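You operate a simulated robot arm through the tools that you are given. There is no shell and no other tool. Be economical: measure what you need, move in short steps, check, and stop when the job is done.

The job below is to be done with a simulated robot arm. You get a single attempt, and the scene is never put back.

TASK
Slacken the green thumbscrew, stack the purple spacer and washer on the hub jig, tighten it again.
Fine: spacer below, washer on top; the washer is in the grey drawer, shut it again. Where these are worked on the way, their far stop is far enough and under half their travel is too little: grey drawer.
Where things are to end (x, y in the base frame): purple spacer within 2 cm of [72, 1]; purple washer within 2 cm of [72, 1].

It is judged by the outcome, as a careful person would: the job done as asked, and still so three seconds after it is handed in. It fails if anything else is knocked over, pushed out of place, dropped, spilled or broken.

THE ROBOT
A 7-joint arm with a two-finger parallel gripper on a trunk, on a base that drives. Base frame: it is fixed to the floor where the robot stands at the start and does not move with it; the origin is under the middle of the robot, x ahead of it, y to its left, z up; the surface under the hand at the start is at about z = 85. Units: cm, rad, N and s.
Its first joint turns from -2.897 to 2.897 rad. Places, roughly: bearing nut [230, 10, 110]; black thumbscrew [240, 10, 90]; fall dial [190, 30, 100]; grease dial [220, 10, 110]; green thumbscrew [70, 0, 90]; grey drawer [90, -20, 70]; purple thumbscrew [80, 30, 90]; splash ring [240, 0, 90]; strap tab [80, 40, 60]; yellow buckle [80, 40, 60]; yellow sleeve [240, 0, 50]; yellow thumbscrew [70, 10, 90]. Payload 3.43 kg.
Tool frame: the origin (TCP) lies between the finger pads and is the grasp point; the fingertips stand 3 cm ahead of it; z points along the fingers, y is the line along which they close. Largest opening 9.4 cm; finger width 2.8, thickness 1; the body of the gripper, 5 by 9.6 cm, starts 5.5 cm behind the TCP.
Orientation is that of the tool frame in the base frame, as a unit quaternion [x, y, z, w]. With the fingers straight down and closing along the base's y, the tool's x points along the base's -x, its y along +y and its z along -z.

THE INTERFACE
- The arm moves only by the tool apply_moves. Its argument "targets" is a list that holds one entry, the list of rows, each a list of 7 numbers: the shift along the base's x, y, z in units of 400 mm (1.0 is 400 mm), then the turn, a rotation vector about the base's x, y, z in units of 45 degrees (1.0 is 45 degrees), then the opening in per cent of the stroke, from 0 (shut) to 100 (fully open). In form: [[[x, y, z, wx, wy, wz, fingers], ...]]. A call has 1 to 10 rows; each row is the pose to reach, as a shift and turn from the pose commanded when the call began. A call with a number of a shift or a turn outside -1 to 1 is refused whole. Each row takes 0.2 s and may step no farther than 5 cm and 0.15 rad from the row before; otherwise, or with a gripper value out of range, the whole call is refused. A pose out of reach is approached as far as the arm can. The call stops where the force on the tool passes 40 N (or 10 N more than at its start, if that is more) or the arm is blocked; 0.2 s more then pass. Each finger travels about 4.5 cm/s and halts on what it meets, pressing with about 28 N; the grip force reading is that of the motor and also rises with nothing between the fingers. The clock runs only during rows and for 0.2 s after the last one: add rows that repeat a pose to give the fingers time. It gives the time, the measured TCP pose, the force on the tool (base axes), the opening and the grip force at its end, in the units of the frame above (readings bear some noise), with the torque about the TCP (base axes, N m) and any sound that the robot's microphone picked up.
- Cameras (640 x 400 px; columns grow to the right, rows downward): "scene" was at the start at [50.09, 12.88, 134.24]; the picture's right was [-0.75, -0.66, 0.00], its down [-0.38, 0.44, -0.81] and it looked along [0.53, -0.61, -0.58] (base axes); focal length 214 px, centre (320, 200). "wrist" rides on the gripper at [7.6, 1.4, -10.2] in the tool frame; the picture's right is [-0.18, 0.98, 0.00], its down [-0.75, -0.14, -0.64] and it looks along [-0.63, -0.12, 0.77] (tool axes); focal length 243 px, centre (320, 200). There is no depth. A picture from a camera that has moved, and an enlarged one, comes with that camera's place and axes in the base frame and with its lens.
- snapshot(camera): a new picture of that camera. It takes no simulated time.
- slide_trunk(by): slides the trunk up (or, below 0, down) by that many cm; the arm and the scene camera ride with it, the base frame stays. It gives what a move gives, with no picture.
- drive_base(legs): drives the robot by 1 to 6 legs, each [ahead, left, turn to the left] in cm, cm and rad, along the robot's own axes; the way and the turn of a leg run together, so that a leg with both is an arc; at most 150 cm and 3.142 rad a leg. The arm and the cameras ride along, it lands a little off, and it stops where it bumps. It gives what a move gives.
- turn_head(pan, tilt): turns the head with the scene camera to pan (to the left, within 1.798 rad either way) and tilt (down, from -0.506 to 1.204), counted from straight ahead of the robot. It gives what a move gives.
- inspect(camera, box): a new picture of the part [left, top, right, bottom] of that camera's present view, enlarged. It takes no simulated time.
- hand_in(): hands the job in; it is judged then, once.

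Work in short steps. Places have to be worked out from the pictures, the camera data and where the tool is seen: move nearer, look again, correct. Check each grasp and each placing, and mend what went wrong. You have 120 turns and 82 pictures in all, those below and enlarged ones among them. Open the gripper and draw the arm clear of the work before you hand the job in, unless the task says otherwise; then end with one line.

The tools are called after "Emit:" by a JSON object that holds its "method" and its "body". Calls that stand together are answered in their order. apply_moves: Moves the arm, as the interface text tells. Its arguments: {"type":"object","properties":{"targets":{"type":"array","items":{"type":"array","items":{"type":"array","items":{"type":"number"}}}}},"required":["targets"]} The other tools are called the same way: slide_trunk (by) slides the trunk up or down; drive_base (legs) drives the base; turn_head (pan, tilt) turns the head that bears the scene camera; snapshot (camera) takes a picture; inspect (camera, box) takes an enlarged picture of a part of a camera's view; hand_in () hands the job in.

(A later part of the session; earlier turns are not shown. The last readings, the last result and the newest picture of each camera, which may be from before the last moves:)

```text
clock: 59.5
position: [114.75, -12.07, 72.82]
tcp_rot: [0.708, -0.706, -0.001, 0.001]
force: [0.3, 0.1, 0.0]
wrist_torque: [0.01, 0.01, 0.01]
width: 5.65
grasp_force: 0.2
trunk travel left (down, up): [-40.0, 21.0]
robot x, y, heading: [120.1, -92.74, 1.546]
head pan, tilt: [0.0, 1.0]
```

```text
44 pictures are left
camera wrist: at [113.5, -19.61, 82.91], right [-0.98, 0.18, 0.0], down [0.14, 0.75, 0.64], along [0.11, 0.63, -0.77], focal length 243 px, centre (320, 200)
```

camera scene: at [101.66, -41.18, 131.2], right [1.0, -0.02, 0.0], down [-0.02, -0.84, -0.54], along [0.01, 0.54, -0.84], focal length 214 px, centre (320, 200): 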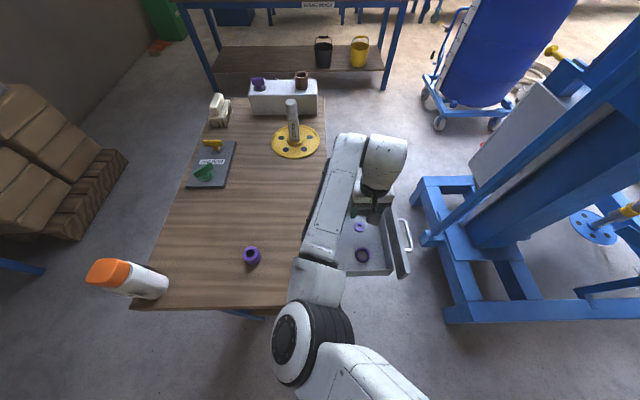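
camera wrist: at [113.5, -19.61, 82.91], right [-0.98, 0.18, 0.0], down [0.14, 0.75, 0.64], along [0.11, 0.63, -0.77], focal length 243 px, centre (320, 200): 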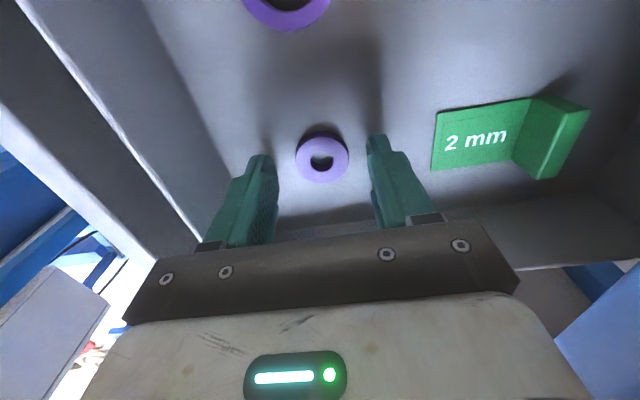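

No contact yet; estimates put the washer's top at ~69. I go down in small steps until touch.

Emit:
{"method": "apply_moves", "body": {"targets": [[[0, 0.005, -0.01, 0, 0, 0, 60], [0, 0.008, -0.02, 0, 0, 0, 60], [0, 0.008, -0.025, 0, 0, 0, 60], [0, 0.008, -0.025, 0, 0, 0, 60]]]}}

Emit:
{"method": "snapshot", "body": {"camera": "wrist"}}

```text
clock: 60.5
position: [114.13, -11.32, 72.63]
tcp_rot: [0.709, -0.705, -0.01, 0.0]
force: [-0.4, 0.0, 0.2]
wrist_torque: [0.03, 0.03, 0.03]
width: 5.64
grasp_force: 0.1
trunk travel left (down, up): [-40.0, 21.0]
robot x, y, heading: [120.24, -93.25, 1.551]
head pan, tilt: [0.0, 1.0]
```

```text
43 pictures are left
camera wrist: at [113.03, -19.15, 82.72], right [-0.98, 0.18, 0.02], down [0.15, 0.75, 0.65], along [0.1, 0.64, -0.76], focal length 243 px, centre (320, 200)
```

wrist: 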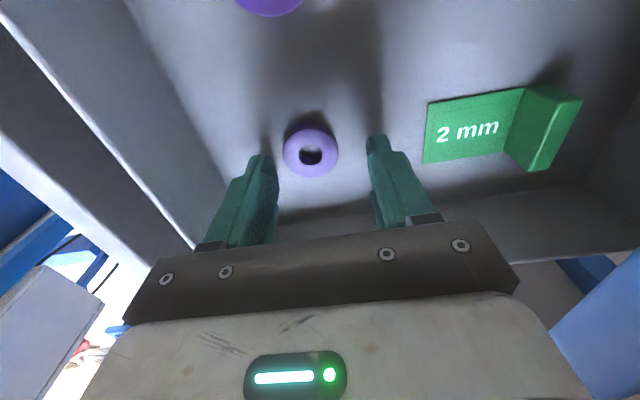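

The hand deviated without tool force; perhaps an upstream link touches the table. I look with the scene camera.

Emit:
{"method": "snapshot", "body": {"camera": "scene"}}

```text
42 pictures are left
camera scene: at [101.64, -41.62, 131.5], right [1.0, -0.02, 0.0], down [-0.02, -0.84, -0.54], along [0.01, 0.54, -0.84], focal length 214 px, centre (320, 200)
```

scene: 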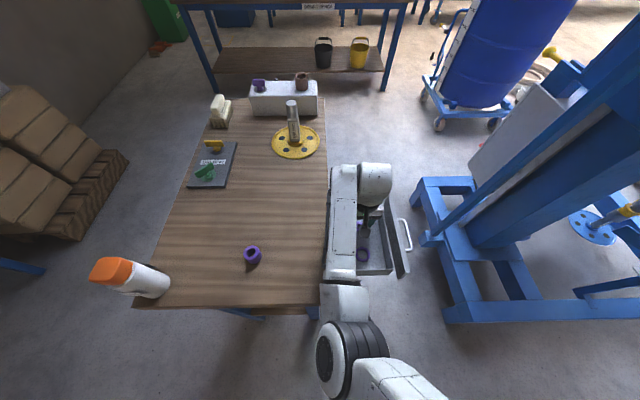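

The forearm leans on the table edge. I lift up, then shift the base right and the trunk up so the arm comes in from the free side.

Emit:
{"method": "apply_moves", "body": {"targets": [[[0.005, 0, 0.05, 0, 0, 0, 60], [0.015, -0.01, 0.12, 0, 0, 0, 60], [0.015, -0.02, 0.22, 0, 0, 0, 60], [0.015, -0.02, 0.33, 0, 0, 0, 60], [0.015, -0.02, 0.44, 0, 0, 0, 60]]]}}

Emit:
{"method": "slide_trunk", "body": {"by": 15}}

Emit:
{"method": "drive_base", "body": {"legs": [[0, -16, 0]]}}

Emit:
{"method": "snapshot", "body": {"camera": "scene"}}

```text
clock: 61.7
position: [115.57, -12.59, 89.12]
tcp_rot: [0.708, -0.706, 0.002, 0.003]
force: [0.2, -0.5, 0.0]
wrist_torque: [-0.01, 0.02, 0.01]
width: 5.66
grasp_force: 0.0
trunk travel left (down, up): [-40.0, 21.0]
robot x, y, heading: [120.24, -92.87, 1.548]
head pan, tilt: [0.0, 1.0]
```

```text
clock: 63.4
position: [115.59, -12.46, 104.07]
tcp_rot: [0.708, -0.706, 0.001, 0.002]
force: [0.4, 0.5, 0.1]
wrist_torque: [-0.03, -0.04, -0.01]
width: 5.64
grasp_force: 0.0
trunk travel left (down, up): [-55.0, 6.0]
robot x, y, heading: [120.1, -92.64, 1.548]
head pan, tilt: [0.0, 1.0]
```

```text
clock: 64.8
position: [131.51, -12.79, 104.12]
tcp_rot: [0.71, -0.705, 0.001, 0.002]
force: [0.2, 0.6, -0.2]
wrist_torque: [-0.01, -0.01, 0.02]
width: 5.61
grasp_force: 0.1
trunk travel left (down, up): [-55.0, 6.0]
robot x, y, heading: [136.27, -93.36, 1.556]
head pan, tilt: [0.0, 1.0]
```

```text
41 pictures are left
camera scene: at [117.71, -41.53, 146.2], right [1.0, -0.02, 0.0], down [-0.01, -0.84, -0.54], along [0.01, 0.54, -0.84], focal length 214 px, centre (320, 200)
```

scene: 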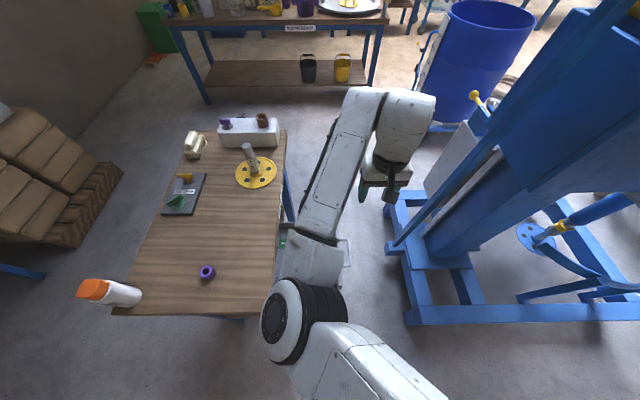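

Clear. I bring the hand back over the washer and partway down, and check both views.

Emit:
{"method": "apply_moves", "body": {"targets": [[[-0.1, 0, 0, 0, 0, 0, 60], [-0.2, 0.01, 0, 0, 0, 0, 60], [-0.3, 0.02, -0.02, 0, 0, 0, 60], [-0.4, 0.02, -0.1, 0, 0, 0, 60], [-0.418, 0.022, -0.2, 0, 0, 0, 60], [-0.418, 0.022, -0.3, 0, 0, 0, 60], [-0.418, 0.022, -0.4, 0, 0, 0, 60], [-0.418, 0.022, -0.5, 0, 0, 0, 60], [-0.418, 0.022, -0.6, 0, 0, 0, 60], [-0.418, 0.022, -0.6, 0, 0, 0, 60]]]}}

Emit:
{"method": "snapshot", "body": {"camera": "scene"}}

Emit:
{"method": "snapshot", "body": {"camera": "wrist"}}

```text
refused: row 4 steps farther than a row can; nothing moved
```

```text
40 pictures are left
camera scene: at [117.71, -41.53, 146.2], right [1.0, -0.02, 0.0], down [-0.01, -0.84, -0.54], along [0.01, 0.54, -0.84], focal length 214 px, centre (320, 200)
```

scene: 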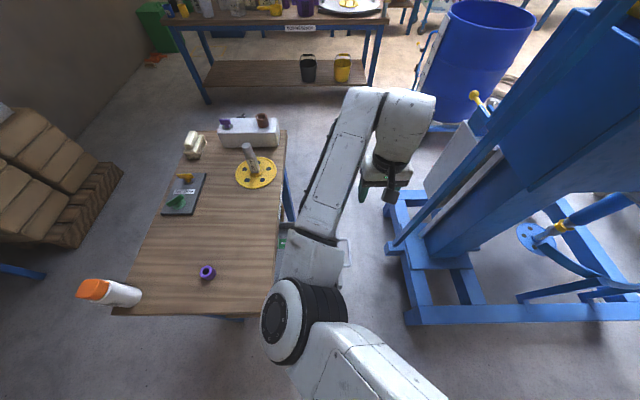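

```text
39 pictures are left
camera wrist: at [130.33, -20.31, 114.42], right [-0.98, 0.18, 0.0], down [0.14, 0.76, 0.64], along [0.11, 0.63, -0.77], focal length 243 px, centre (320, 200)
```

wrist: 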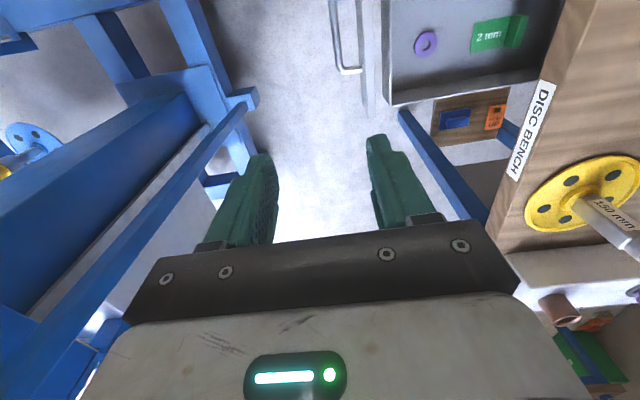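

A row stepped too far; nothing moved. I split it with shorter steps.

Emit:
{"method": "apply_moves", "body": {"targets": [[[-0.1, 0, 0, 0, 0, 0, 60], [-0.2, 0.01, 0, 0, 0, 0, 60], [-0.3, 0.02, -0.02, 0, 0, 0, 60], [-0.38, 0.02, -0.08, 0, 0, 0, 60], [-0.418, 0.022, -0.17, 0, 0, 0, 60], [-0.418, 0.022, -0.28, 0, 0, 0, 60], [-0.418, 0.022, -0.39, 0, 0, 0, 60], [-0.418, 0.022, -0.5, 0, 0, 0, 60], [-0.418, 0.022, -0.61, 0, 0, 0, 60], [-0.418, 0.022, -0.61, 0, 0, 0, 60]]]}}

Emit:
{"method": "snapshot", "body": {"camera": "scene"}}

Emit:
{"method": "snapshot", "body": {"camera": "wrist"}}

```text
clock: 67.0
position: [114.99, -12.01, 79.91]
tcp_rot: [0.709, -0.705, 0.002, 0.003]
force: [0.9, -0.9, -0.2]
wrist_torque: [0.03, 0.0, -0.02]
width: 5.61
grasp_force: 0.0
trunk travel left (down, up): [-55.0, 6.0]
robot x, y, heading: [136.11, -93.19, 1.558]
head pan, tilt: [0.0, 1.0]
```

```text
38 pictures are left
camera scene: at [117.72, -41.52, 146.2], right [1.0, -0.02, 0.0], down [-0.01, -0.84, -0.54], along [0.01, 0.54, -0.84], focal length 214 px, centre (320, 200)
```

scene: 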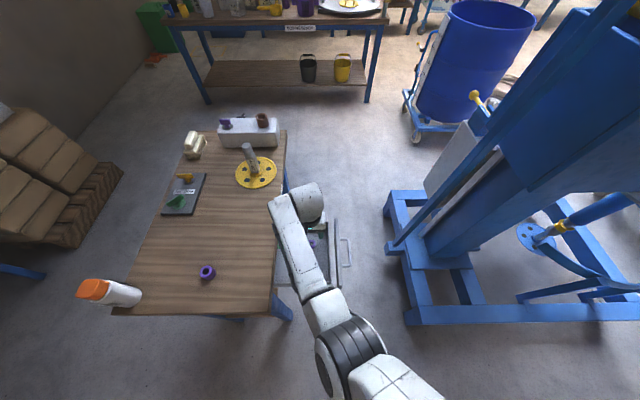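

```text
37 pictures are left
camera wrist: at [113.73, -19.56, 90.08], right [-0.98, 0.18, 0.0], down [0.14, 0.76, 0.64], along [0.11, 0.63, -0.77], focal length 243 px, centre (320, 200)
```

wrist: 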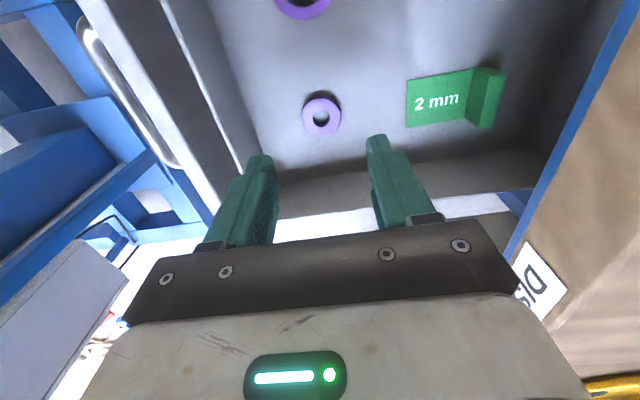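

Now the elbow is on the free side. I descend onto the washer with small last steps.

Emit:
{"method": "apply_moves", "body": {"targets": [[[0, 0.003, -0.08, 0, 0, 0, 60], [0, 0.003, -0.15, 0, 0, 0, 60], [0, 0.003, -0.18, 0, 0, 0, 60], [0, 0.003, -0.19, 0, 0, 0, 60], [0, 0.003, -0.2, 0, 0, 0, 60], [0, 0.003, -0.2, 0, 0, 0, 60]]]}}

Emit:
{"method": "inspect", "body": {"camera": "wrist", "box": [220, 80, 440, 230]}}

```text
clock: 68.4
position: [114.96, -11.69, 72.05]
tcp_rot: [0.71, -0.704, 0.001, 0.002]
force: [0.0, -5.8, 13.4]
wrist_torque: [-0.02, -0.45, -0.18]
width: 5.61
grasp_force: 0.1
trunk travel left (down, up): [-55.0, 6.0]
robot x, y, heading: [136.12, -92.78, 1.547]
head pan, tilt: [0.0, 1.0]
```

```text
2.67 times, centred on (330, 155) of wrist
camera zoom: at [113.69, -19.29, 82.24], right [-0.98, 0.18, 0.0], down [0.14, 0.76, 0.64], along [0.11, 0.63, -0.77], focal length 647 px, centre (293, 320)
```

zoom: 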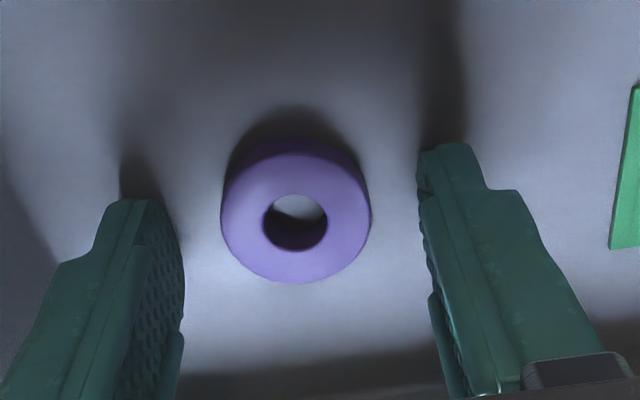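

Tips touch the floor (z ≈ 69). I ease up 2 mm, shift -0.3 cm in y, and close on the washer.

Emit:
{"method": "apply_moves", "body": {"targets": [[[0, -0.008, 0.006, 0, 0, 0, 60], [0, -0.008, 0.006, 0, 0, 0, 30], [0, -0.008, 0.006, 0, 0, 0, 0], [0, -0.008, 0.006, 0, 0, 0, 0], [0, -0.008, 0.006, 0, 0, 0, 0], [0, -0.008, 0.006, 0, 0, 0, 0]]]}}

Emit:
{"method": "inspect", "body": {"camera": "wrist", "box": [220, 80, 440, 230]}}

```text
clock: 69.8
position: [114.93, -12.07, 72.18]
tcp_rot: [0.709, -0.705, 0.001, 0.003]
force: [0.2, -0.1, -1.1]
wrist_torque: [0.01, 0.02, -0.02]
width: 3.23
grasp_force: 27.4
trunk travel left (down, up): [-55.0, 6.0]
robot x, y, heading: [136.0, -92.87, 1.557]
head pan, tilt: [0.0, 1.0]
```

```text
2.67 times, centred on (330, 155) of wrist
camera zoom: at [113.7, -19.59, 82.34], right [-0.98, 0.18, 0.0], down [0.14, 0.76, 0.64], along [0.11, 0.63, -0.77], focal length 647 px, centre (293, 320)
```

zoom: 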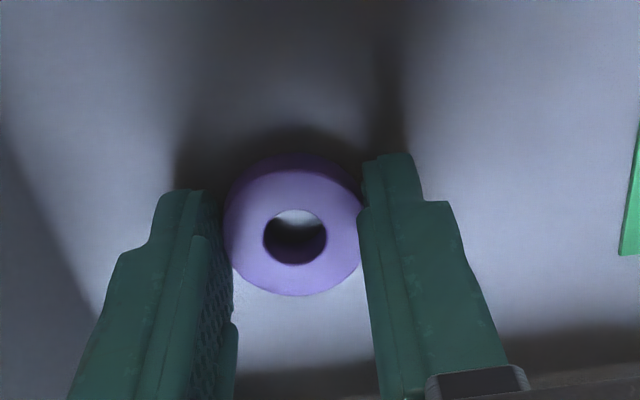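

Held: 3.23 cm wide. I lift it out and carry it over a free spot on the table at about [97, -12].

Emit:
{"method": "apply_moves", "body": {"targets": [[[0, 0, 0.1, 0, 0, 0, 0], [0, 0, 0.2, 0, 0, 0, 0], [0, 0, 0.32, 0, 0, 0, 0], [0, 0, 0.44, 0, 0, 0, 0], [0, 0, 0.55, 0, 0, 0, 0], [-0.1, 0, 0.57, 0, 0, 0, 0], [-0.2, 0, 0.57, 0, 0, 0, 0], [-0.32, 0, 0.57, 0, 0, 0, 0], [-0.445, 0, 0.56, 0, 0, 0, 0], [-0.445, 0, 0.5, 0, 0, 0, 0]]]}}

Emit:
{"method": "snapshot", "body": {"camera": "wrist"}}

Emit:
{"method": "snapshot", "body": {"camera": "scene"}}

```text
refused: row 9 steps farther than a row can; nothing moved
```

```text
34 pictures are left
camera wrist: at [113.7, -19.59, 82.34], right [-0.98, 0.18, 0.0], down [0.14, 0.76, 0.64], along [0.11, 0.63, -0.77], focal length 243 px, centre (320, 200)
```

wrist: 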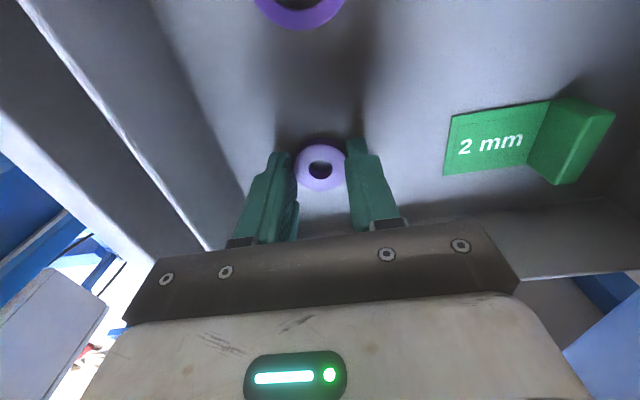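

```text
33 pictures are left
camera scene: at [117.72, -41.53, 146.2], right [1.0, -0.02, 0.0], down [-0.01, -0.84, -0.54], along [0.01, 0.54, -0.84], focal length 214 px, centre (320, 200)
```

scene: 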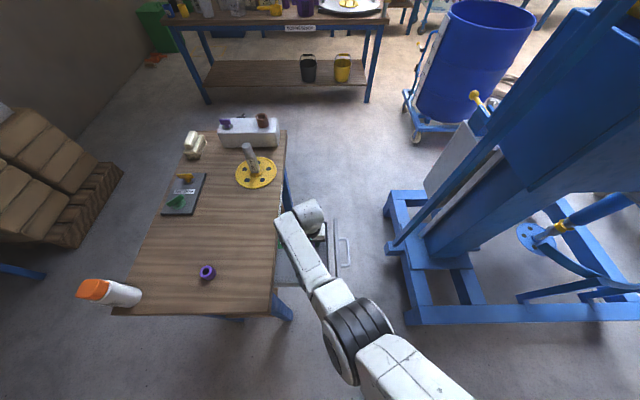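

Refused for one step length; same path with slightly shorter steps.

Emit:
{"method": "apply_moves", "body": {"targets": [[[0, 0, 0.1, 0, 0, 0, 0], [0, 0, 0.2, 0, 0, 0, 0], [0, 0, 0.32, 0, 0, 0, 0], [0, 0, 0.44, 0, 0, 0, 0], [0, 0, 0.55, 0, 0, 0, 0], [-0.1, 0, 0.57, 0, 0, 0, 0], [-0.21, 0, 0.57, 0, 0, 0, 0], [-0.32, 0, 0.57, 0, 0, 0, 0], [-0.43, 0, 0.57, 0, 0, 0, 0], [-0.44, 0, 0.5, 0, 0, 0, 0]]]}}

```text
clock: 72.0
position: [97.1, -11.62, 91.99]
tcp_rot: [0.709, -0.706, 0.001, 0.002]
force: [0.7, -0.7, -0.3]
wrist_torque: [-0.02, -0.02, 0.01]
width: 3.26
grasp_force: 28.1
trunk travel left (down, up): [-55.0, 6.0]
robot x, y, heading: [136.28, -92.78, 1.554]
head pan, tilt: [0.0, 1.0]
```

Washer still held. I lower to the table in small steps.

Emit:
{"method": "apply_moves", "body": {"targets": [[[0, 0, -0.05, 0, 0, 0, 0], [0, 0, -0.075, 0, 0, 0, 0], [0, 0, -0.085, 0, 0, 0, 0], [0, 0, -0.092, 0, 0, 0, 0], [0, 0, -0.097, 0, 0, 0, 0]]]}}

Emit:
{"method": "inspect", "body": {"camera": "wrist", "box": [220, 80, 440, 230]}}

```text
clock: 73.2
position: [97.26, -11.96, 87.98]
tcp_rot: [0.71, -0.705, 0.001, 0.002]
force: [0.9, -0.5, 0.2]
wrist_torque: [0.01, -0.01, 0.02]
width: 3.26
grasp_force: 27.7
trunk travel left (down, up): [-55.0, 6.0]
robot x, y, heading: [136.06, -93.03, 1.556]
head pan, tilt: [0.0, 1.0]
```

```text
2.67 times, centred on (330, 155) of wrist
camera zoom: at [95.98, -19.55, 98.34], right [-0.98, 0.18, 0.0], down [0.14, 0.76, 0.64], along [0.11, 0.63, -0.77], focal length 647 px, centre (293, 320)
```

zoom: 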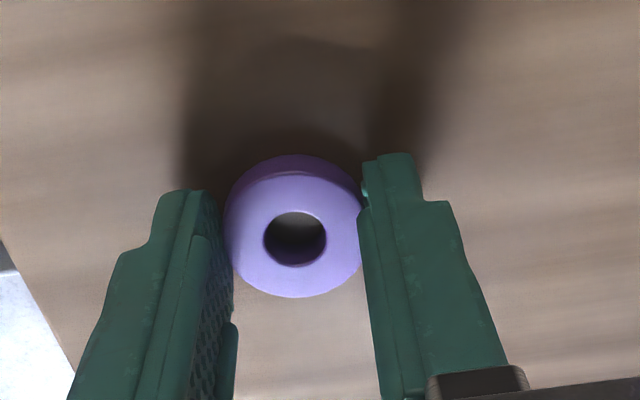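

No contact yet; I continue downward a few mm.

Emit:
{"method": "apply_moves", "body": {"targets": [[[0, 0, -0.005, 0, 0, 0, 0], [0, 0, -0.01, 0, 0, 0, 0], [0, 0, -0.014, 0, 0, 0, 0]]]}}

```text
clock: 74.0
position: [97.17, -11.87, 88.06]
tcp_rot: [0.71, -0.704, -0.001, 0.001]
force: [3.9, -4.1, 31.1]
wrist_torque: [-0.28, -0.55, -0.15]
width: 3.24
grasp_force: 28.1
trunk travel left (down, up): [-55.0, 6.0]
robot x, y, heading: [136.31, -92.93, 1.554]
head pan, tilt: [0.0, 1.0]
```

Contact (31 N). I ease back and open, then rise.

Emit:
{"method": "apply_moves", "body": {"targets": [[[0, 0, 0.012, 0, 0, 0, 0], [0, 0, 0.012, 0, 0, 0, 40], [0, 0, 0.012, 0, 0, 0, 60], [0, 0, 0.012, 0, 0, 0, 60], [0, 0, 0.1, 0, 0, 0, 60], [0, 0, 0.2, 0, 0, 0, 60], [0, 0, 0.3, 0, 0, 0, 60]]]}}

Emit:
{"method": "inspect", "body": {"camera": "wrist", "box": [160, 0, 480, 240]}}

```text
clock: 75.6
position: [97.14, -12.08, 99.59]
tcp_rot: [0.71, -0.705, 0.002, 0.003]
force: [-0.1, -0.6, 0.9]
wrist_torque: [0.0, 0.0, 0.0]
width: 5.65
grasp_force: 0.0
trunk travel left (down, up): [-55.0, 6.0]
robot x, y, heading: [136.69, -93.16, 1.556]
head pan, tilt: [0.0, 1.0]
```

```text
1.67 times, centred on (320, 120) of wrist
camera zoom: at [95.85, -19.59, 109.86], right [-0.98, 0.18, 0.0], down [0.14, 0.76, 0.64], along [0.11, 0.63, -0.77], focal length 404 px, centre (320, 333)
```

zoom: 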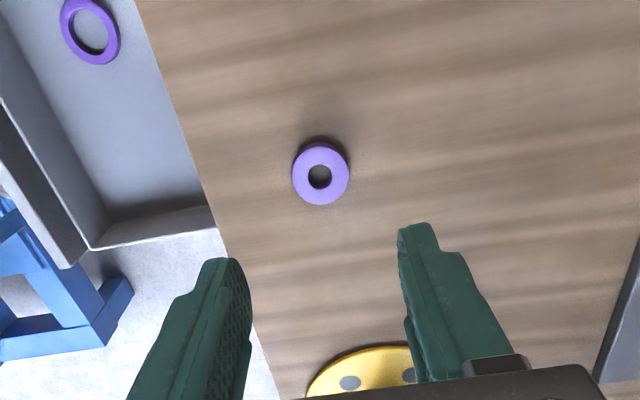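

Washer rests at [97.1, -12]. Next I go round in front of the handle with closed, vertical fingers to push the drawer shut.

Emit:
{"method": "apply_moves", "body": {"targets": [[[0.1, -0.01, 0, 0, 0, 0, 40], [0.2, -0.03, 0, 0, 0, 0, 20], [0.31, -0.05, 0, 0, 0, 0, 0], [0.42, -0.07, 0, 0, 0, 0, 0], [0.53, -0.09, 0, 0, 0, 0, 0], [0.64, -0.1, 0, 0, 0, 0, 0], [0.75, -0.1, 0, 0, 0, 0, 0], [0.86, -0.1, 0, 0, 0, 0, 0], [0.92, -0.1, 0, 0, 0, 0, 0], [0.92, -0.1, -0.1, 0, 0, 0, 0]]]}}

Emit:
{"method": "snapshot", "body": {"camera": "wrist"}}

```text
clock: 77.8
position: [133.88, -16.26, 95.54]
tcp_rot: [0.709, -0.705, 0.001, 0.001]
force: [-0.3, 0.3, -0.5]
wrist_torque: [0.02, -0.04, 0.02]
width: 0.01
grasp_force: 27.8
trunk travel left (down, up): [-55.0, 6.0]
robot x, y, heading: [136.49, -93.24, 1.55]
head pan, tilt: [0.0, 1.0]
```

```text
30 pictures are left
camera wrist: at [132.72, -23.87, 105.67], right [-0.98, 0.18, 0.0], down [0.14, 0.76, 0.64], along [0.11, 0.63, -0.77], focal length 243 px, centre (320, 200)
```

wrist: 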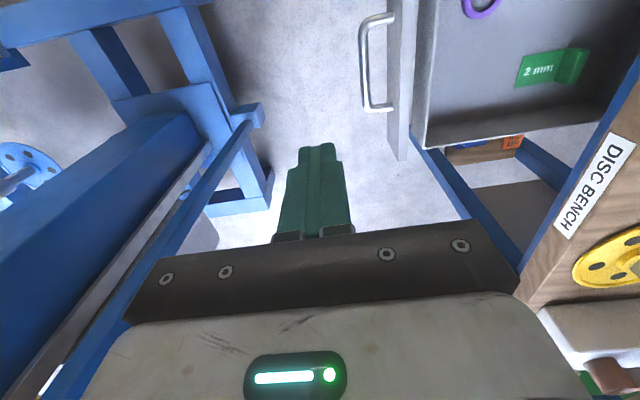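

Handle at x ≈ 128, clear of the fingers at x ≈ 134. I descend in front of it and begin the push.

Emit:
{"method": "apply_moves", "body": {"targets": [[[0, 0, -0.12, 0, 0, 0, 0], [0, 0, -0.24, 0, 0, 0, 0], [0, 0, -0.36, 0, 0, 0, 0], [0, 0, -0.48, 0, 0, 0, 0], [0, 0, -0.565, 0, 0, 0, 0], [-0.08, 0, -0.565, 0, 0, 0, 0], [-0.14, 0, -0.565, 0, 0, 0, 0], [-0.2, 0, -0.565, 0, 0, 0, 0], [-0.26, 0, -0.565, 0, 0, 0, 0], [-0.32, 0, -0.565, 0, 0, 0, 0]]]}}

Emit:
{"method": "snapshot", "body": {"camera": "wrist"}}

```text
clock: 80.0
position: [121.16, -16.16, 72.95]
tcp_rot: [0.709, -0.705, 0.001, 0.003]
force: [-0.3, 0.5, -0.3]
wrist_torque: [0.02, 0.04, 0.02]
width: 0.0
grasp_force: 28.5
trunk travel left (down, up): [-55.0, 6.0]
robot x, y, heading: [136.26, -93.06, 1.555]
head pan, tilt: [0.0, 1.0]
```

```text
29 pictures are left
camera wrist: at [119.92, -23.7, 83.19], right [-0.98, 0.18, 0.0], down [0.14, 0.76, 0.64], along [0.11, 0.63, -0.77], focal length 243 px, centre (320, 200)
```

wrist: 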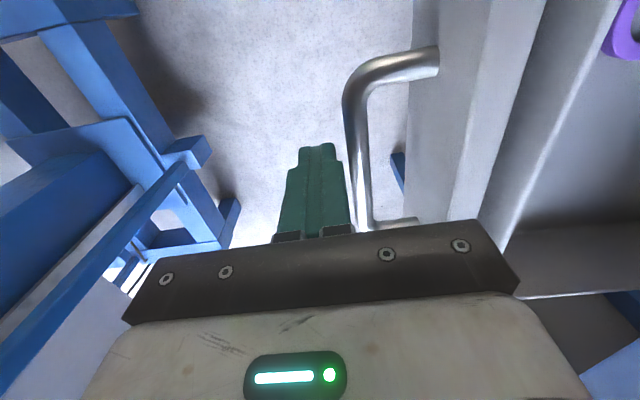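

The drawer moves easily. I continue pushing until it shuts.

Emit:
{"method": "apply_moves", "body": {"targets": [[[-0.05, 0, 0, 0, 0, 0, 0], [-0.1, 0, 0, 0, 0, 0, 0], [-0.15, 0, 0, 0, 0, 0, 0], [-0.2, 0, 0, 0, 0, 0, 0], [-0.24, 0, 0, 0, 0, 0, 0], [-0.265, 0, 0, 0, 0, 0, 0], [-0.28, 0, 0, 0, 0, 0, 0], [-0.29, 0, 0, 0, 0, 0, 0]]]}}

Emit:
{"method": "snapshot", "body": {"camera": "wrist"}}

```text
clock: 81.8
position: [110.02, -16.09, 72.91]
tcp_rot: [0.708, -0.706, 0.004, 0.001]
force: [21.3, -3.4, 8.5]
wrist_torque: [0.09, -0.22, -0.25]
width: 0.0
grasp_force: 27.8
trunk travel left (down, up): [-55.0, 6.0]
robot x, y, heading: [136.39, -92.73, 1.554]
head pan, tilt: [0.0, 1.0]
```

```text
28 pictures are left
camera wrist: at [108.71, -23.65, 83.2], right [-0.98, 0.18, 0.0], down [0.14, 0.76, 0.64], along [0.12, 0.63, -0.77], focal length 243 px, centre (320, 200)
```

wrist: 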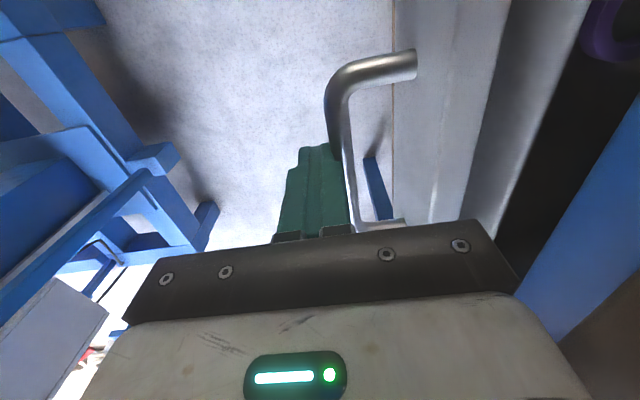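

The bar is back at x ≈ 108.5 (its original place) with 21 N resisting: the drawer is shut. I back off and rise.

Emit:
{"method": "apply_moves", "body": {"targets": [[[0.06, 0, 0, 0, 0, 0, 0], [0.11, 0, 0, 0, 0, 0, 0], [0.11, 0, 0.1, 0, 0, 0, 0], [0.11, 0, 0.22, 0, 0, 0, 0], [0.11, 0, 0.34, 0, 0, 0, 0], [0.11, 0, 0.46, 0, 0, 0, 0], [0.11, 0, 0.58, 0, 0, 0, 0], [0.11, 0, 0.7, 0, 0, 0, 0], [0.11, 0, 0.82, 0, 0, 0, 0]]]}}

Emit:
{"method": "turn_head", "body": {"pan": 0.5, "tilt": 0.9}}

Emit:
{"method": "snapshot", "body": {"camera": "scene"}}

```text
clock: 83.8
position: [114.04, -16.06, 105.89]
tcp_rot: [0.711, -0.704, 0.002, 0.003]
force: [-0.1, 0.2, 0.7]
wrist_torque: [0.05, -0.04, -0.01]
width: 0.0
grasp_force: 27.5
out of reach, approached as far as the arm can: row 7
trunk travel left (down, up): [-55.0, 6.0]
robot x, y, heading: [136.03, -93.19, 1.55]
head pan, tilt: [0.0, 1.0]
```

```text
clock: 84.8
position: [114.14, -16.0, 105.79]
tcp_rot: [0.71, -0.705, 0.001, 0.002]
force: [-0.3, 0.2, -0.4]
wrist_torque: [0.03, 0.03, -0.01]
width: 0.0
grasp_force: 28.1
trunk travel left (down, up): [-55.0, 6.0]
robot x, y, heading: [135.92, -93.42, 1.554]
head pan, tilt: [0.499, 0.901]
```

```text
27 pictures are left
camera scene: at [114.1, -41.81, 146.92], right [0.89, 0.46, 0.0], down [0.36, -0.69, -0.62], along [-0.29, 0.55, -0.78], focal length 214 px, centre (320, 200)
```

scene: 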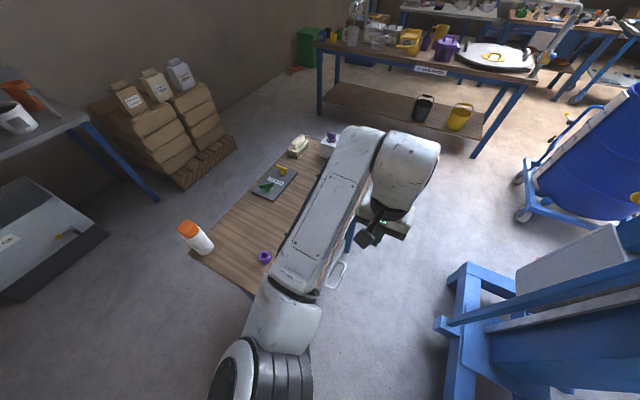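

I first bring the hand straight ahead of the robot and up, to have it clear of the bottle and posts when driving left.

Emit:
{"method": "apply_moves", "body": {"targets": [[[0.1, 0, 0.0, 0, 0, 0, 0], [0.2, 0, 0.0, 0, 0, 0, 0], [0.32, -0.02, 0.02, 0, 0, 0, 30], [0.44, -0.04, 0.06, 0, 0, 0, 60], [0.54, -0.06, 0.12, 0, 0, 0, 70], [0.54, -0.08, 0.2, 0, 0, 0, 70], [0.54, -0.08, 0.3, 0, 0, 0, 70]]]}}

Emit:
{"method": "slide_trunk", "body": {"by": 6}}

Emit:
{"method": "drive_base", "body": {"legs": [[0, -3, 0], [0, 55, 0]]}}

Emit:
{"method": "turn_head", "body": {"pan": 0.0, "tilt": 1.0}}

Emit:
{"method": "snapshot", "body": {"camera": "scene"}}

```text
refused: row 4 steps farther than a row can; nothing moved
```

```text
clock: 85.8
position: [114.21, -16.08, 111.7]
tcp_rot: [0.709, -0.705, 0.001, 0.002]
force: [0.8, 0.1, -0.8]
wrist_torque: [0.0, 0.0, 0.01]
width: 0.0
grasp_force: 28.5
trunk travel left (down, up): [-61.0, 0.0]
robot x, y, heading: [136.12, -93.06, 1.552]
head pan, tilt: [0.499, 0.901]
```

```text
clock: 89.4
position: [62.74, -14.82, 111.86]
tcp_rot: [-0.707, 0.707, -0.001, -0.003]
force: [-0.1, -0.6, -0.3]
wrist_torque: [0.03, 0.0, 0.0]
width: 0.0
grasp_force: 28.1
trunk travel left (down, up): [-61.0, 0.0]
robot x, y, heading: [84.43, -92.09, 1.552]
head pan, tilt: [0.499, 0.901]
```

```text
clock: 90.3
position: [62.74, -14.81, 111.78]
tcp_rot: [0.707, -0.707, 0.001, 0.003]
force: [-0.5, 0.2, 0.7]
wrist_torque: [0.02, -0.01, 0.0]
width: 0.0
grasp_force: 28.1
trunk travel left (down, up): [-61.0, 0.0]
robot x, y, heading: [84.6, -92.33, 1.549]
head pan, tilt: [0.0, 1.0]
```

```text
26 pictures are left
camera scene: at [66.19, -40.41, 152.2], right [1.0, -0.02, 0.0], down [-0.02, -0.84, -0.54], along [0.01, 0.54, -0.84], focal length 214 px, centre (320, 200)
```

scene: 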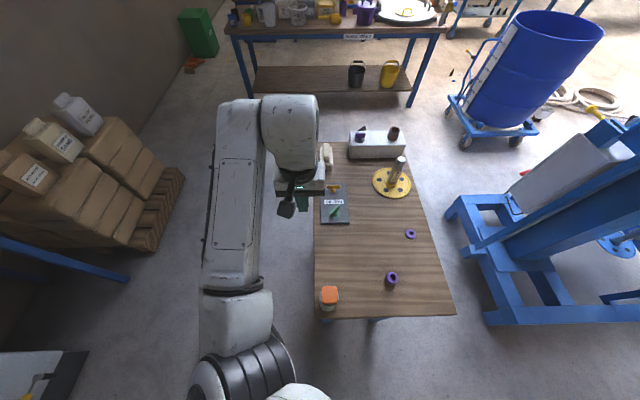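

Everything is still upright. I move the hand over toward the jig and look closely with the wrist camera.

Emit:
{"method": "apply_moves", "body": {"targets": [[[0.08, 0.02, -0.03, 0, 0, 0, 20], [0.16, 0.04, -0.08, 0, 0, 0, 40], [0.23, 0.06, -0.15, 0, 0, 0, 60], [0.23, 0.07, -0.22, 0, 0, 0, 60], [0.23, 0.07, -0.22, 0, 0, 0, 60]]]}}

Emit:
{"method": "inspect", "body": {"camera": "wrist", "box": [180, 0, 460, 220]}}

```text
clock: 91.5
position: [71.92, -12.01, 103.12]
tcp_rot: [-0.707, 0.707, -0.001, -0.003]
force: [-0.2, -0.3, -0.8]
wrist_torque: [0.0, -0.01, -0.02]
width: 5.63
grasp_force: 0.0
trunk travel left (down, up): [-61.0, 0.0]
robot x, y, heading: [84.68, -91.97, 1.548]
head pan, tilt: [0.0, 1.0]
```

```text
1.82 times, centred on (320, 110) of wrist
camera zoom: at [70.74, -19.63, 113.4], right [-0.98, 0.18, 0.0], down [0.14, 0.76, 0.64], along [0.12, 0.63, -0.77], focal length 441 px, centre (320, 364)
```

zoom: 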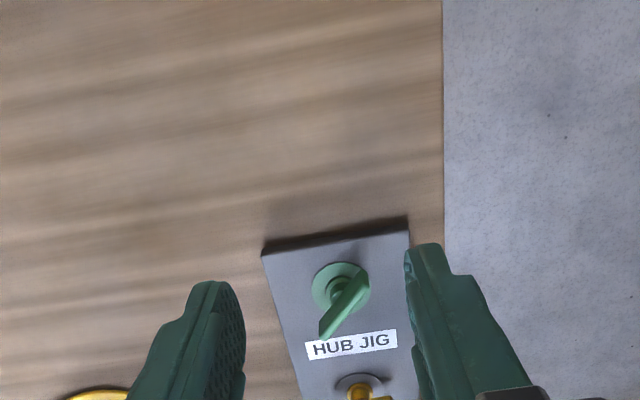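

Green wing: centre ≈ [72.1, -4.3], direction ≈ 49° from +x, top ≈ z 89.5. I rotate the tool by -41° so the fingers straddle the wing, and move above it.

Emit:
{"method": "apply_moves", "body": {"targets": [[[0.001, 0.04, -0.02, 0, 0, -0.18, 50], [0.002, 0.08, -0.05, 0, 0, -0.36, 45], [0.003, 0.12, -0.08, 0, 0, -0.54, 40], [0.004, 0.16, -0.1, 0, 0, -0.72, 40], [0.004, 0.1925, -0.125, 0, 0, -0.91, 40], [0.004, 0.1925, -0.125, 0, 0, -0.91, 40]]]}}

Emit:
{"method": "inspect", "body": {"camera": "wrist", "box": [200, 60, 440, 240]}}

```text
clock: 92.9
position: [72.18, -4.37, 98.05]
tcp_rot: [-0.415, 0.91, 0.0, -0.003]
force: [-0.4, -0.3, 0.2]
wrist_torque: [-0.03, 0.02, -0.03]
width: 3.75
grasp_force: 0.0
trunk travel left (down, up): [-61.0, 0.0]
robot x, y, heading: [84.79, -92.02, 1.548]
head pan, tilt: [0.0, 1.0]
```

```text
2.22 times, centred on (320, 150) of wrist
camera zoom: at [66.22, -9.15, 108.2], right [-0.62, 0.78, 0.0], down [0.6, 0.48, 0.64], along [0.5, 0.4, -0.77], focal length 539 px, centre (320, 311)
```

zoom: 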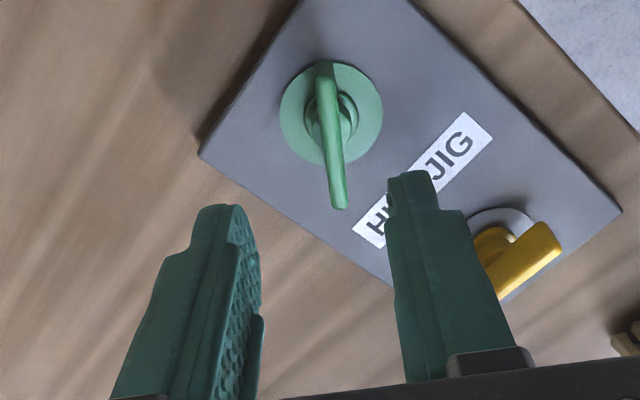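

Refined centre [71.95, -4.1]. I lower so the tips straddle the bar (tips ≈ 88), then check.

Emit:
{"method": "apply_moves", "body": {"targets": [[[-0.005, 0.006, -0.08, 0, 0, 0, 40], [-0.005, 0.006, -0.14, 0, 0, 0, 40], [-0.005, 0.006, -0.172, 0, 0, 0, 40], [-0.005, 0.006, -0.172, 0, 0, 0, 40]]]}}

Emit:
{"method": "inspect", "body": {"camera": "wrist", "box": [200, 60, 440, 240]}}

```text
clock: 93.9
position: [71.78, -4.29, 91.08]
tcp_rot: [-0.416, 0.91, -0.001, -0.002]
force: [0.1, 0.1, 0.1]
wrist_torque: [0.02, 0.08, -0.01]
width: 3.77
grasp_force: 0.1
trunk travel left (down, up): [-61.0, 0.0]
robot x, y, heading: [84.27, -92.32, 1.55]
head pan, tilt: [0.0, 1.0]
```

```text
2.22 times, centred on (320, 150) of wrist
camera zoom: at [65.98, -8.99, 101.29], right [-0.62, 0.78, 0.0], down [0.6, 0.48, 0.64], along [0.5, 0.4, -0.77], focal length 539 px, centre (320, 311)
```

zoom: 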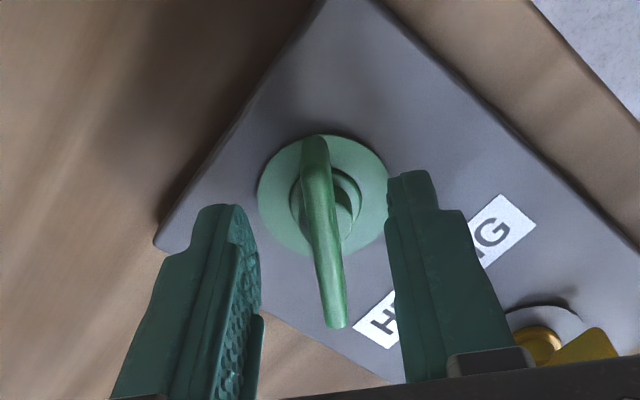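

The wing is centred between the fingers. I close on it.

Emit:
{"method": "apply_moves", "body": {"targets": [[[0, 0, 0, 0, 0, 0, 20], [0, 0, 0, 0, 0, 0, 0], [0, 0, 0, 0, 0, 0, 0], [0, 0, 0, 0, 0, 0, 0], [0, 0, 0, 0, 0, 0, 0]]]}}

Emit:
{"method": "inspect", "body": {"camera": "wrist", "box": [200, 60, 440, 240]}}

```text
clock: 95.1
position: [71.71, -4.23, 91.05]
tcp_rot: [-0.416, 0.909, 0.0, -0.003]
force: [-5.9, 6.1, -1.6]
wrist_torque: [0.01, 0.02, 0.06]
width: 0.69
grasp_force: 41.3
trunk travel left (down, up): [-61.0, 0.0]
robot x, y, heading: [84.55, -92.07, 1.553]
head pan, tilt: [0.0, 1.0]
```

```text
2.22 times, centred on (320, 150) of wrist
camera zoom: at [65.9, -8.96, 101.32], right [-0.62, 0.78, 0.0], down [0.6, 0.48, 0.64], along [0.5, 0.4, -0.77], focal length 539 px, centre (320, 311)
```

zoom: 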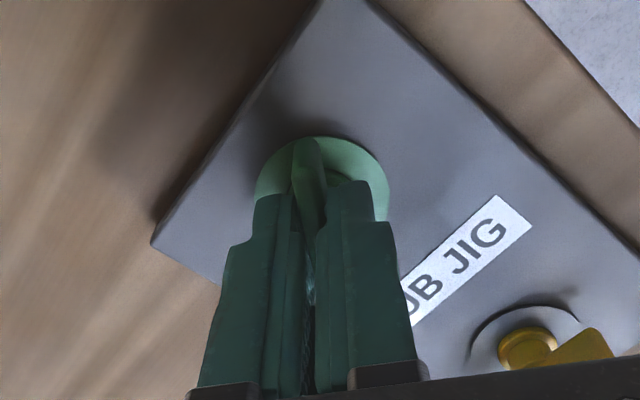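

Held (0.69 cm). I turn it anticlockwise 45° to slacken.

Emit:
{"method": "apply_moves", "body": {"targets": [[[-0.002, 0.002, 0, 0, 0, 0.16, 0], [-0.002, 0.002, 0, 0, 0, 0.33, 0], [-0.002, 0.002, 0, 0, 0, 0.5, 0], [-0.002, 0.002, 0, 0, 0, 0.67, 0], [-0.002, 0.002, 0, 0, 0, 0.84, 0], [-0.002, 0.002, 0, 0, 0, 1.0, 0]]]}}

```text
clock: 96.5
position: [71.94, -4.11, 91.13]
tcp_rot: [0.732, -0.681, 0.003, 0.004]
force: [7.8, -26.9, -1.9]
wrist_torque: [0.04, -0.14, -0.05]
width: 0.7
grasp_force: 41.1
trunk travel left (down, up): [-61.0, 0.0]
robot x, y, heading: [84.74, -92.03, 1.552]
head pan, tilt: [0.0, 1.0]
```

It turns; a lateral load of 27 N in -y suggests the axis is slightly further in -y. I correct by 2 mm and continue another 45°.

Emit:
{"method": "apply_moves", "body": {"targets": [[[0.001, -0.004, 0, 0, 0, 0.1, 0], [0.001, -0.006, 0, 0, 0, 0.27, 0], [0.001, -0.006, 0, 0, 0, 0.44, 0], [0.001, -0.006, 0, 0, 0, 0.61, 0], [0.001, -0.006, 0, 0, 0, 0.78, 0], [0.001, -0.006, 0, 0, 0, 0.95, 0]]]}}

Emit:
{"method": "inspect", "body": {"camera": "wrist", "box": [200, 60, 440, 240]}}

```text
clock: 97.9
position: [72.26, -4.16, 91.07]
tcp_rot: [0.93, -0.368, 0.002, 0.004]
force: [21.9, -1.7, -17.6]
wrist_torque: [-0.01, -0.67, -0.06]
width: 0.68
grasp_force: 41.1
trunk travel left (down, up): [-61.0, 0.0]
robot x, y, heading: [84.37, -91.84, 1.549]
head pan, tilt: [0.0, 1.0]
```

```text
2.22 times, centred on (320, 150) of wrist
camera zoom: at [76.94, -10.32, 101.34], right [-0.81, -0.59, 0.0], down [-0.46, 0.62, 0.64], along [-0.38, 0.51, -0.77], focal length 539 px, centre (320, 311)
```

zoom: 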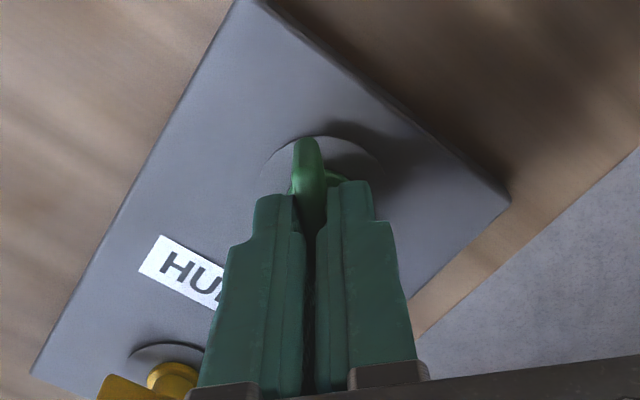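

The disc under the wing changed from green to grey, showing it slack. I turn a further ~25° for margin, easing the lateral load.

Emit:
{"method": "apply_moves", "body": {"targets": [[[0.003, 0, -0.003, 0, 0, 0.15, 0], [0.004, 0, -0.003, 0, 0, 0.32, 0], [0.004, 0, -0.003, 0, 0, 0.5, 0], [0.004, 0, -0.003, 0, 0, 0.5, 0]]]}}

```text
clock: 98.9
position: [72.33, -4.01, 91.22]
tcp_rot: [0.984, -0.179, 0.002, 0.0]
force: [24.7, 17.4, -11.8]
wrist_torque: [0.3, -0.22, -0.1]
width: 0.65
grasp_force: 40.9
trunk travel left (down, up): [-61.0, 0.0]
robot x, y, heading: [84.62, -91.71, 1.549]
head pan, tilt: [0.0, 1.0]
```

I release the wing and rise straight up, then look.

Emit:
{"method": "apply_moves", "body": {"targets": [[[0, 0, 0, 0, 0, 0, 20], [0, 0, 0, 0, 0, 0, 42], [0, 0, 0, 0, 0, 0, 42], [0, 0, 0, 0, 0, 0, 42], [0, 0, 0.08, 0, 0, 0, 42], [0, 0, 0.18, 0, 0, 0, 42], [0, 0, 0.28, 0, 0, 0, 42]]]}}

Emit:
{"method": "inspect", "body": {"camera": "wrist", "box": [180, 0, 460, 220]}}

```text
clock: 100.5
position: [72.21, -4.12, 102.18]
tcp_rot: [0.984, -0.18, 0.003, 0.001]
force: [0.7, 0.1, 0.5]
wrist_torque: [-0.04, 0.01, -0.05]
width: 3.93
grasp_force: 0.0
trunk travel left (down, up): [-61.0, 0.0]
robot x, y, heading: [84.65, -91.47, 1.547]
head pan, tilt: [0.0, 1.0]
```

```text
1.82 times, centred on (320, 110) of wrist
camera zoom: at [78.86, -8.2, 112.41], right [-0.52, -0.85, 0.0], down [-0.66, 0.4, 0.64], along [-0.55, 0.33, -0.77], focal length 441 px, centre (320, 364)
```

zoom: 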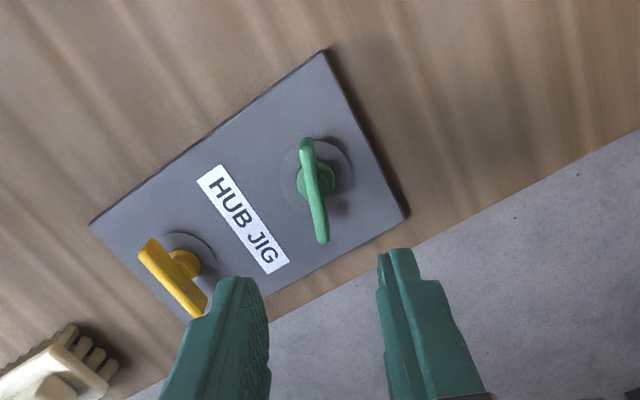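

It is slack (disc grey) and the jig spot is at about [72, 1]. I go toward the spacer, undoing the wrist turn on the way.

Emit:
{"method": "apply_moves", "body": {"targets": [[[0.04, -0.04, 0, 0, 0, -0.17, 60], [0.08, -0.08, 0, 0, 0, -0.34, 60], [0.13, -0.13, 0, 0, 0, -0.51, 60], [0.18, -0.18, 0, 0, 0, -0.68, 60], [0.23, -0.24, 0, 0, 0, -0.84, 60], [0.28, -0.31, 0, 0, 0, -1.0, 60], [0.33, -0.38, 0, 0, 0, -1.0, 60], [0.37, -0.46, 0, 0, 0, -1.0, 60], [0.378, -0.56, 0, 0, 0, -1.0, 60]]]}}

Emit:
{"method": "apply_moves", "body": {"targets": [[[0, -0.02, 0, 0, 0, -0.18, 60], [0, -0.04, 0, 0, 0, -0.36, 60], [0, -0.06, 0, 0, 0, -0.53, 60], [0, -0.06, 0, 0, 0, -0.53, 60]]]}}

Emit:
{"method": "inspect", "body": {"camera": "wrist", "box": [180, 0, 460, 220]}}

```text
clock: 102.5
position: [87.06, -26.86, 102.24]
tcp_rot: [0.84, -0.542, 0.002, 0.002]
force: [-0.1, -0.2, -0.2]
wrist_torque: [-0.01, -0.01, 0.01]
width: 5.67
grasp_force: 0.0
trunk travel left (down, up): [-61.0, 0.0]
robot x, y, heading: [84.16, -92.12, 1.548]
head pan, tilt: [0.0, 1.0]
```

```text
clock: 103.5
position: [87.05, -29.15, 102.09]
tcp_rot: [0.71, -0.705, 0.001, 0.003]
force: [-0.2, -0.2, -1.0]
wrist_torque: [0.0, 0.01, 0.01]
width: 5.63
grasp_force: 0.1
trunk travel left (down, up): [-61.0, 0.0]
robot x, y, heading: [84.62, -92.26, 1.549]
head pan, tilt: [0.0, 1.0]
```

```text
1.82 times, centred on (320, 110) of wrist
camera zoom: at [85.91, -36.69, 112.41], right [-0.98, 0.18, 0.0], down [0.14, 0.76, 0.64], along [0.11, 0.63, -0.77], focal length 441 px, centre (320, 364)
```

zoom: 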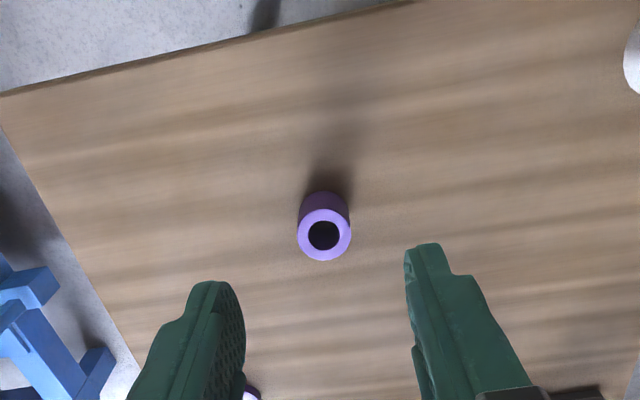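

Spacer centre ≈ [87.35, -26.6], top ≈ 88.7. I centre over it and descend to grasp depth, watching forces.

Emit:
{"method": "apply_moves", "body": {"targets": [[[0.007, 0.06, -0.02, 0, 0, 0, 60], [0.007, 0.062, -0.11, 0, 0, 0, 60], [0.007, 0.062, -0.2, 0, 0, 0, 60], [0.007, 0.062, -0.28, 0, 0, 0, 60], [0.007, 0.062, -0.335, 0, 0, 0, 60], [0.007, 0.062, -0.335, 0, 0, 0, 60]]]}}

Emit:
{"method": "inspect", "body": {"camera": "wrist", "box": [200, 60, 440, 240]}}

```text
clock: 104.9
position: [87.16, -26.69, 88.91]
tcp_rot: [0.71, -0.704, 0.001, 0.003]
force: [0.5, 0.2, 0.1]
wrist_torque: [0.05, 0.02, 0.03]
width: 5.64
grasp_force: 0.0
trunk travel left (down, up): [-61.0, 0.0]
robot x, y, heading: [84.45, -92.06, 1.548]
head pan, tilt: [0.0, 1.0]
```

```text
2.22 times, centred on (320, 150) of wrist
camera zoom: at [86.08, -34.21, 99.09], right [-0.98, 0.18, 0.0], down [0.14, 0.76, 0.64], along [0.11, 0.63, -0.77], focal length 539 px, centre (320, 311)
```

zoom: 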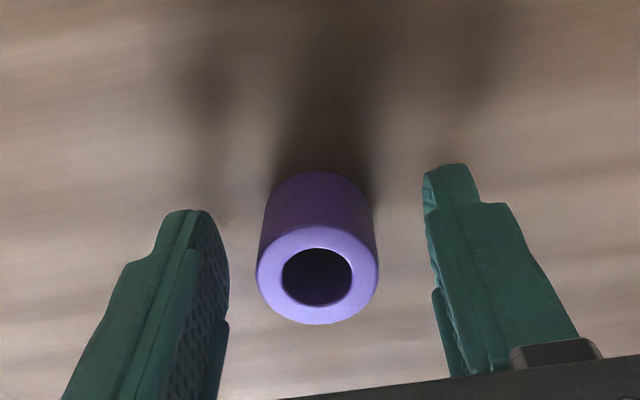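

Well placed. I nudge +0.2 cm in y, and close on the spacer.

Emit:
{"method": "apply_moves", "body": {"targets": [[[0.002, 0.005, -0.007, 0, 0, 0, 60], [0.002, 0.005, -0.007, 0, 0, 0, 30], [0.002, 0.005, -0.007, 0, 0, 0, 0], [0.002, 0.005, -0.007, 0, 0, 0, 0], [0.002, 0.005, -0.007, 0, 0, 0, 0], [0.002, 0.005, -0.007, 0, 0, 0, 0]]]}}

```text
clock: 106.3
position: [87.47, -26.51, 88.59]
tcp_rot: [0.71, -0.704, 0.002, 0.002]
force: [-0.5, 0.0, 0.1]
wrist_torque: [-0.01, 0.01, 0.0]
width: 2.9
grasp_force: 28.3
trunk travel left (down, up): [-61.0, 0.0]
robot x, y, heading: [84.7, -92.4, 1.549]
head pan, tilt: [0.0, 1.0]
```

Spacer held (2.9 cm). I lift it and carry it over the jig spot.

Emit:
{"method": "apply_moves", "body": {"targets": [[[0, 0, 0.1, 0, 0, 0, 0], [0, 0, 0.2, 0, 0, 0, 0], [-0.03, 0.05, 0.26, 0, 0, 0, 0], [-0.08, 0.15, 0.26, 0, 0, 0, 0], [-0.14, 0.255, 0.26, 0, 0, 0, 0], [-0.2, 0.36, 0.26, 0, 0, 0, 0], [-0.26, 0.465, 0.26, 0, 0, 0, 0], [-0.32, 0.57, 0.26, 0, 0, 0, 0], [-0.38, 0.67, 0.26, 0, 0, 0, 0], [-0.387, 0.692, 0.22, 0, 0, 0, 0]]]}}

Emit:
{"method": "snapshot", "body": {"camera": "wrist"}}

```text
clock: 108.5
position: [72.28, 1.38, 97.32]
tcp_rot: [0.71, -0.705, 0.001, 0.003]
force: [0.5, -0.5, 0.1]
wrist_torque: [-0.05, -0.02, 0.01]
width: 2.91
grasp_force: 28.2
trunk travel left (down, up): [-61.0, 0.0]
robot x, y, heading: [84.89, -92.16, 1.546]
head pan, tilt: [0.0, 1.0]
```

```text
17 pictures are left
camera wrist: at [71.11, -6.12, 107.59], right [-0.98, 0.18, 0.0], down [0.14, 0.76, 0.64], along [0.11, 0.63, -0.77], focal length 243 px, centre (320, 200)
```

wrist: 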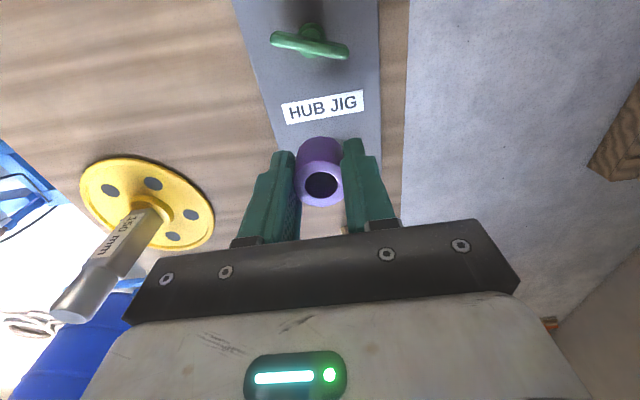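

Reached. I lower toward the plate, ending with small steps.

Emit:
{"method": "apply_moves", "body": {"targets": [[[-0.005, -0.003, -0.08, 0, 0, 0, 0], [-0.005, -0.003, -0.14, 0, 0, 0, 0], [-0.005, -0.003, -0.165, 0, 0, 0, 0], [-0.005, -0.003, -0.172, 0, 0, 0, 0], [-0.005, -0.003, -0.178, 0, 0, 0, 0]]]}}

```text
clock: 109.7
position: [71.95, 1.16, 90.18]
tcp_rot: [0.71, -0.704, 0.002, 0.002]
force: [-0.2, 0.4, -0.2]
wrist_torque: [-0.03, 0.0, -0.03]
width: 2.9
grasp_force: 28.1
trunk travel left (down, up): [-61.0, 0.0]
robot x, y, heading: [84.7, -92.29, 1.548]
head pan, tilt: [0.0, 1.0]
```

No contact yet; I continue down in 2 mm steps.

Emit:
{"method": "apply_moves", "body": {"targets": [[[0, 0, -0.004, 0, 0, 0, 0], [0, 0, -0.008, 0, 0, 0, 0], [0, 0, -0.012, 0, 0, 0, 0]]]}}

```text
clock: 110.5
position: [71.92, 1.25, 89.83]
tcp_rot: [0.71, -0.704, 0.0, 0.0]
force: [1.8, -3.9, 7.1]
wrist_torque: [-0.13, -0.11, -0.02]
width: 2.92
grasp_force: 27.7
trunk travel left (down, up): [-61.0, 0.0]
robot x, y, heading: [84.44, -92.25, 1.545]
head pan, tilt: [0.0, 1.0]
```

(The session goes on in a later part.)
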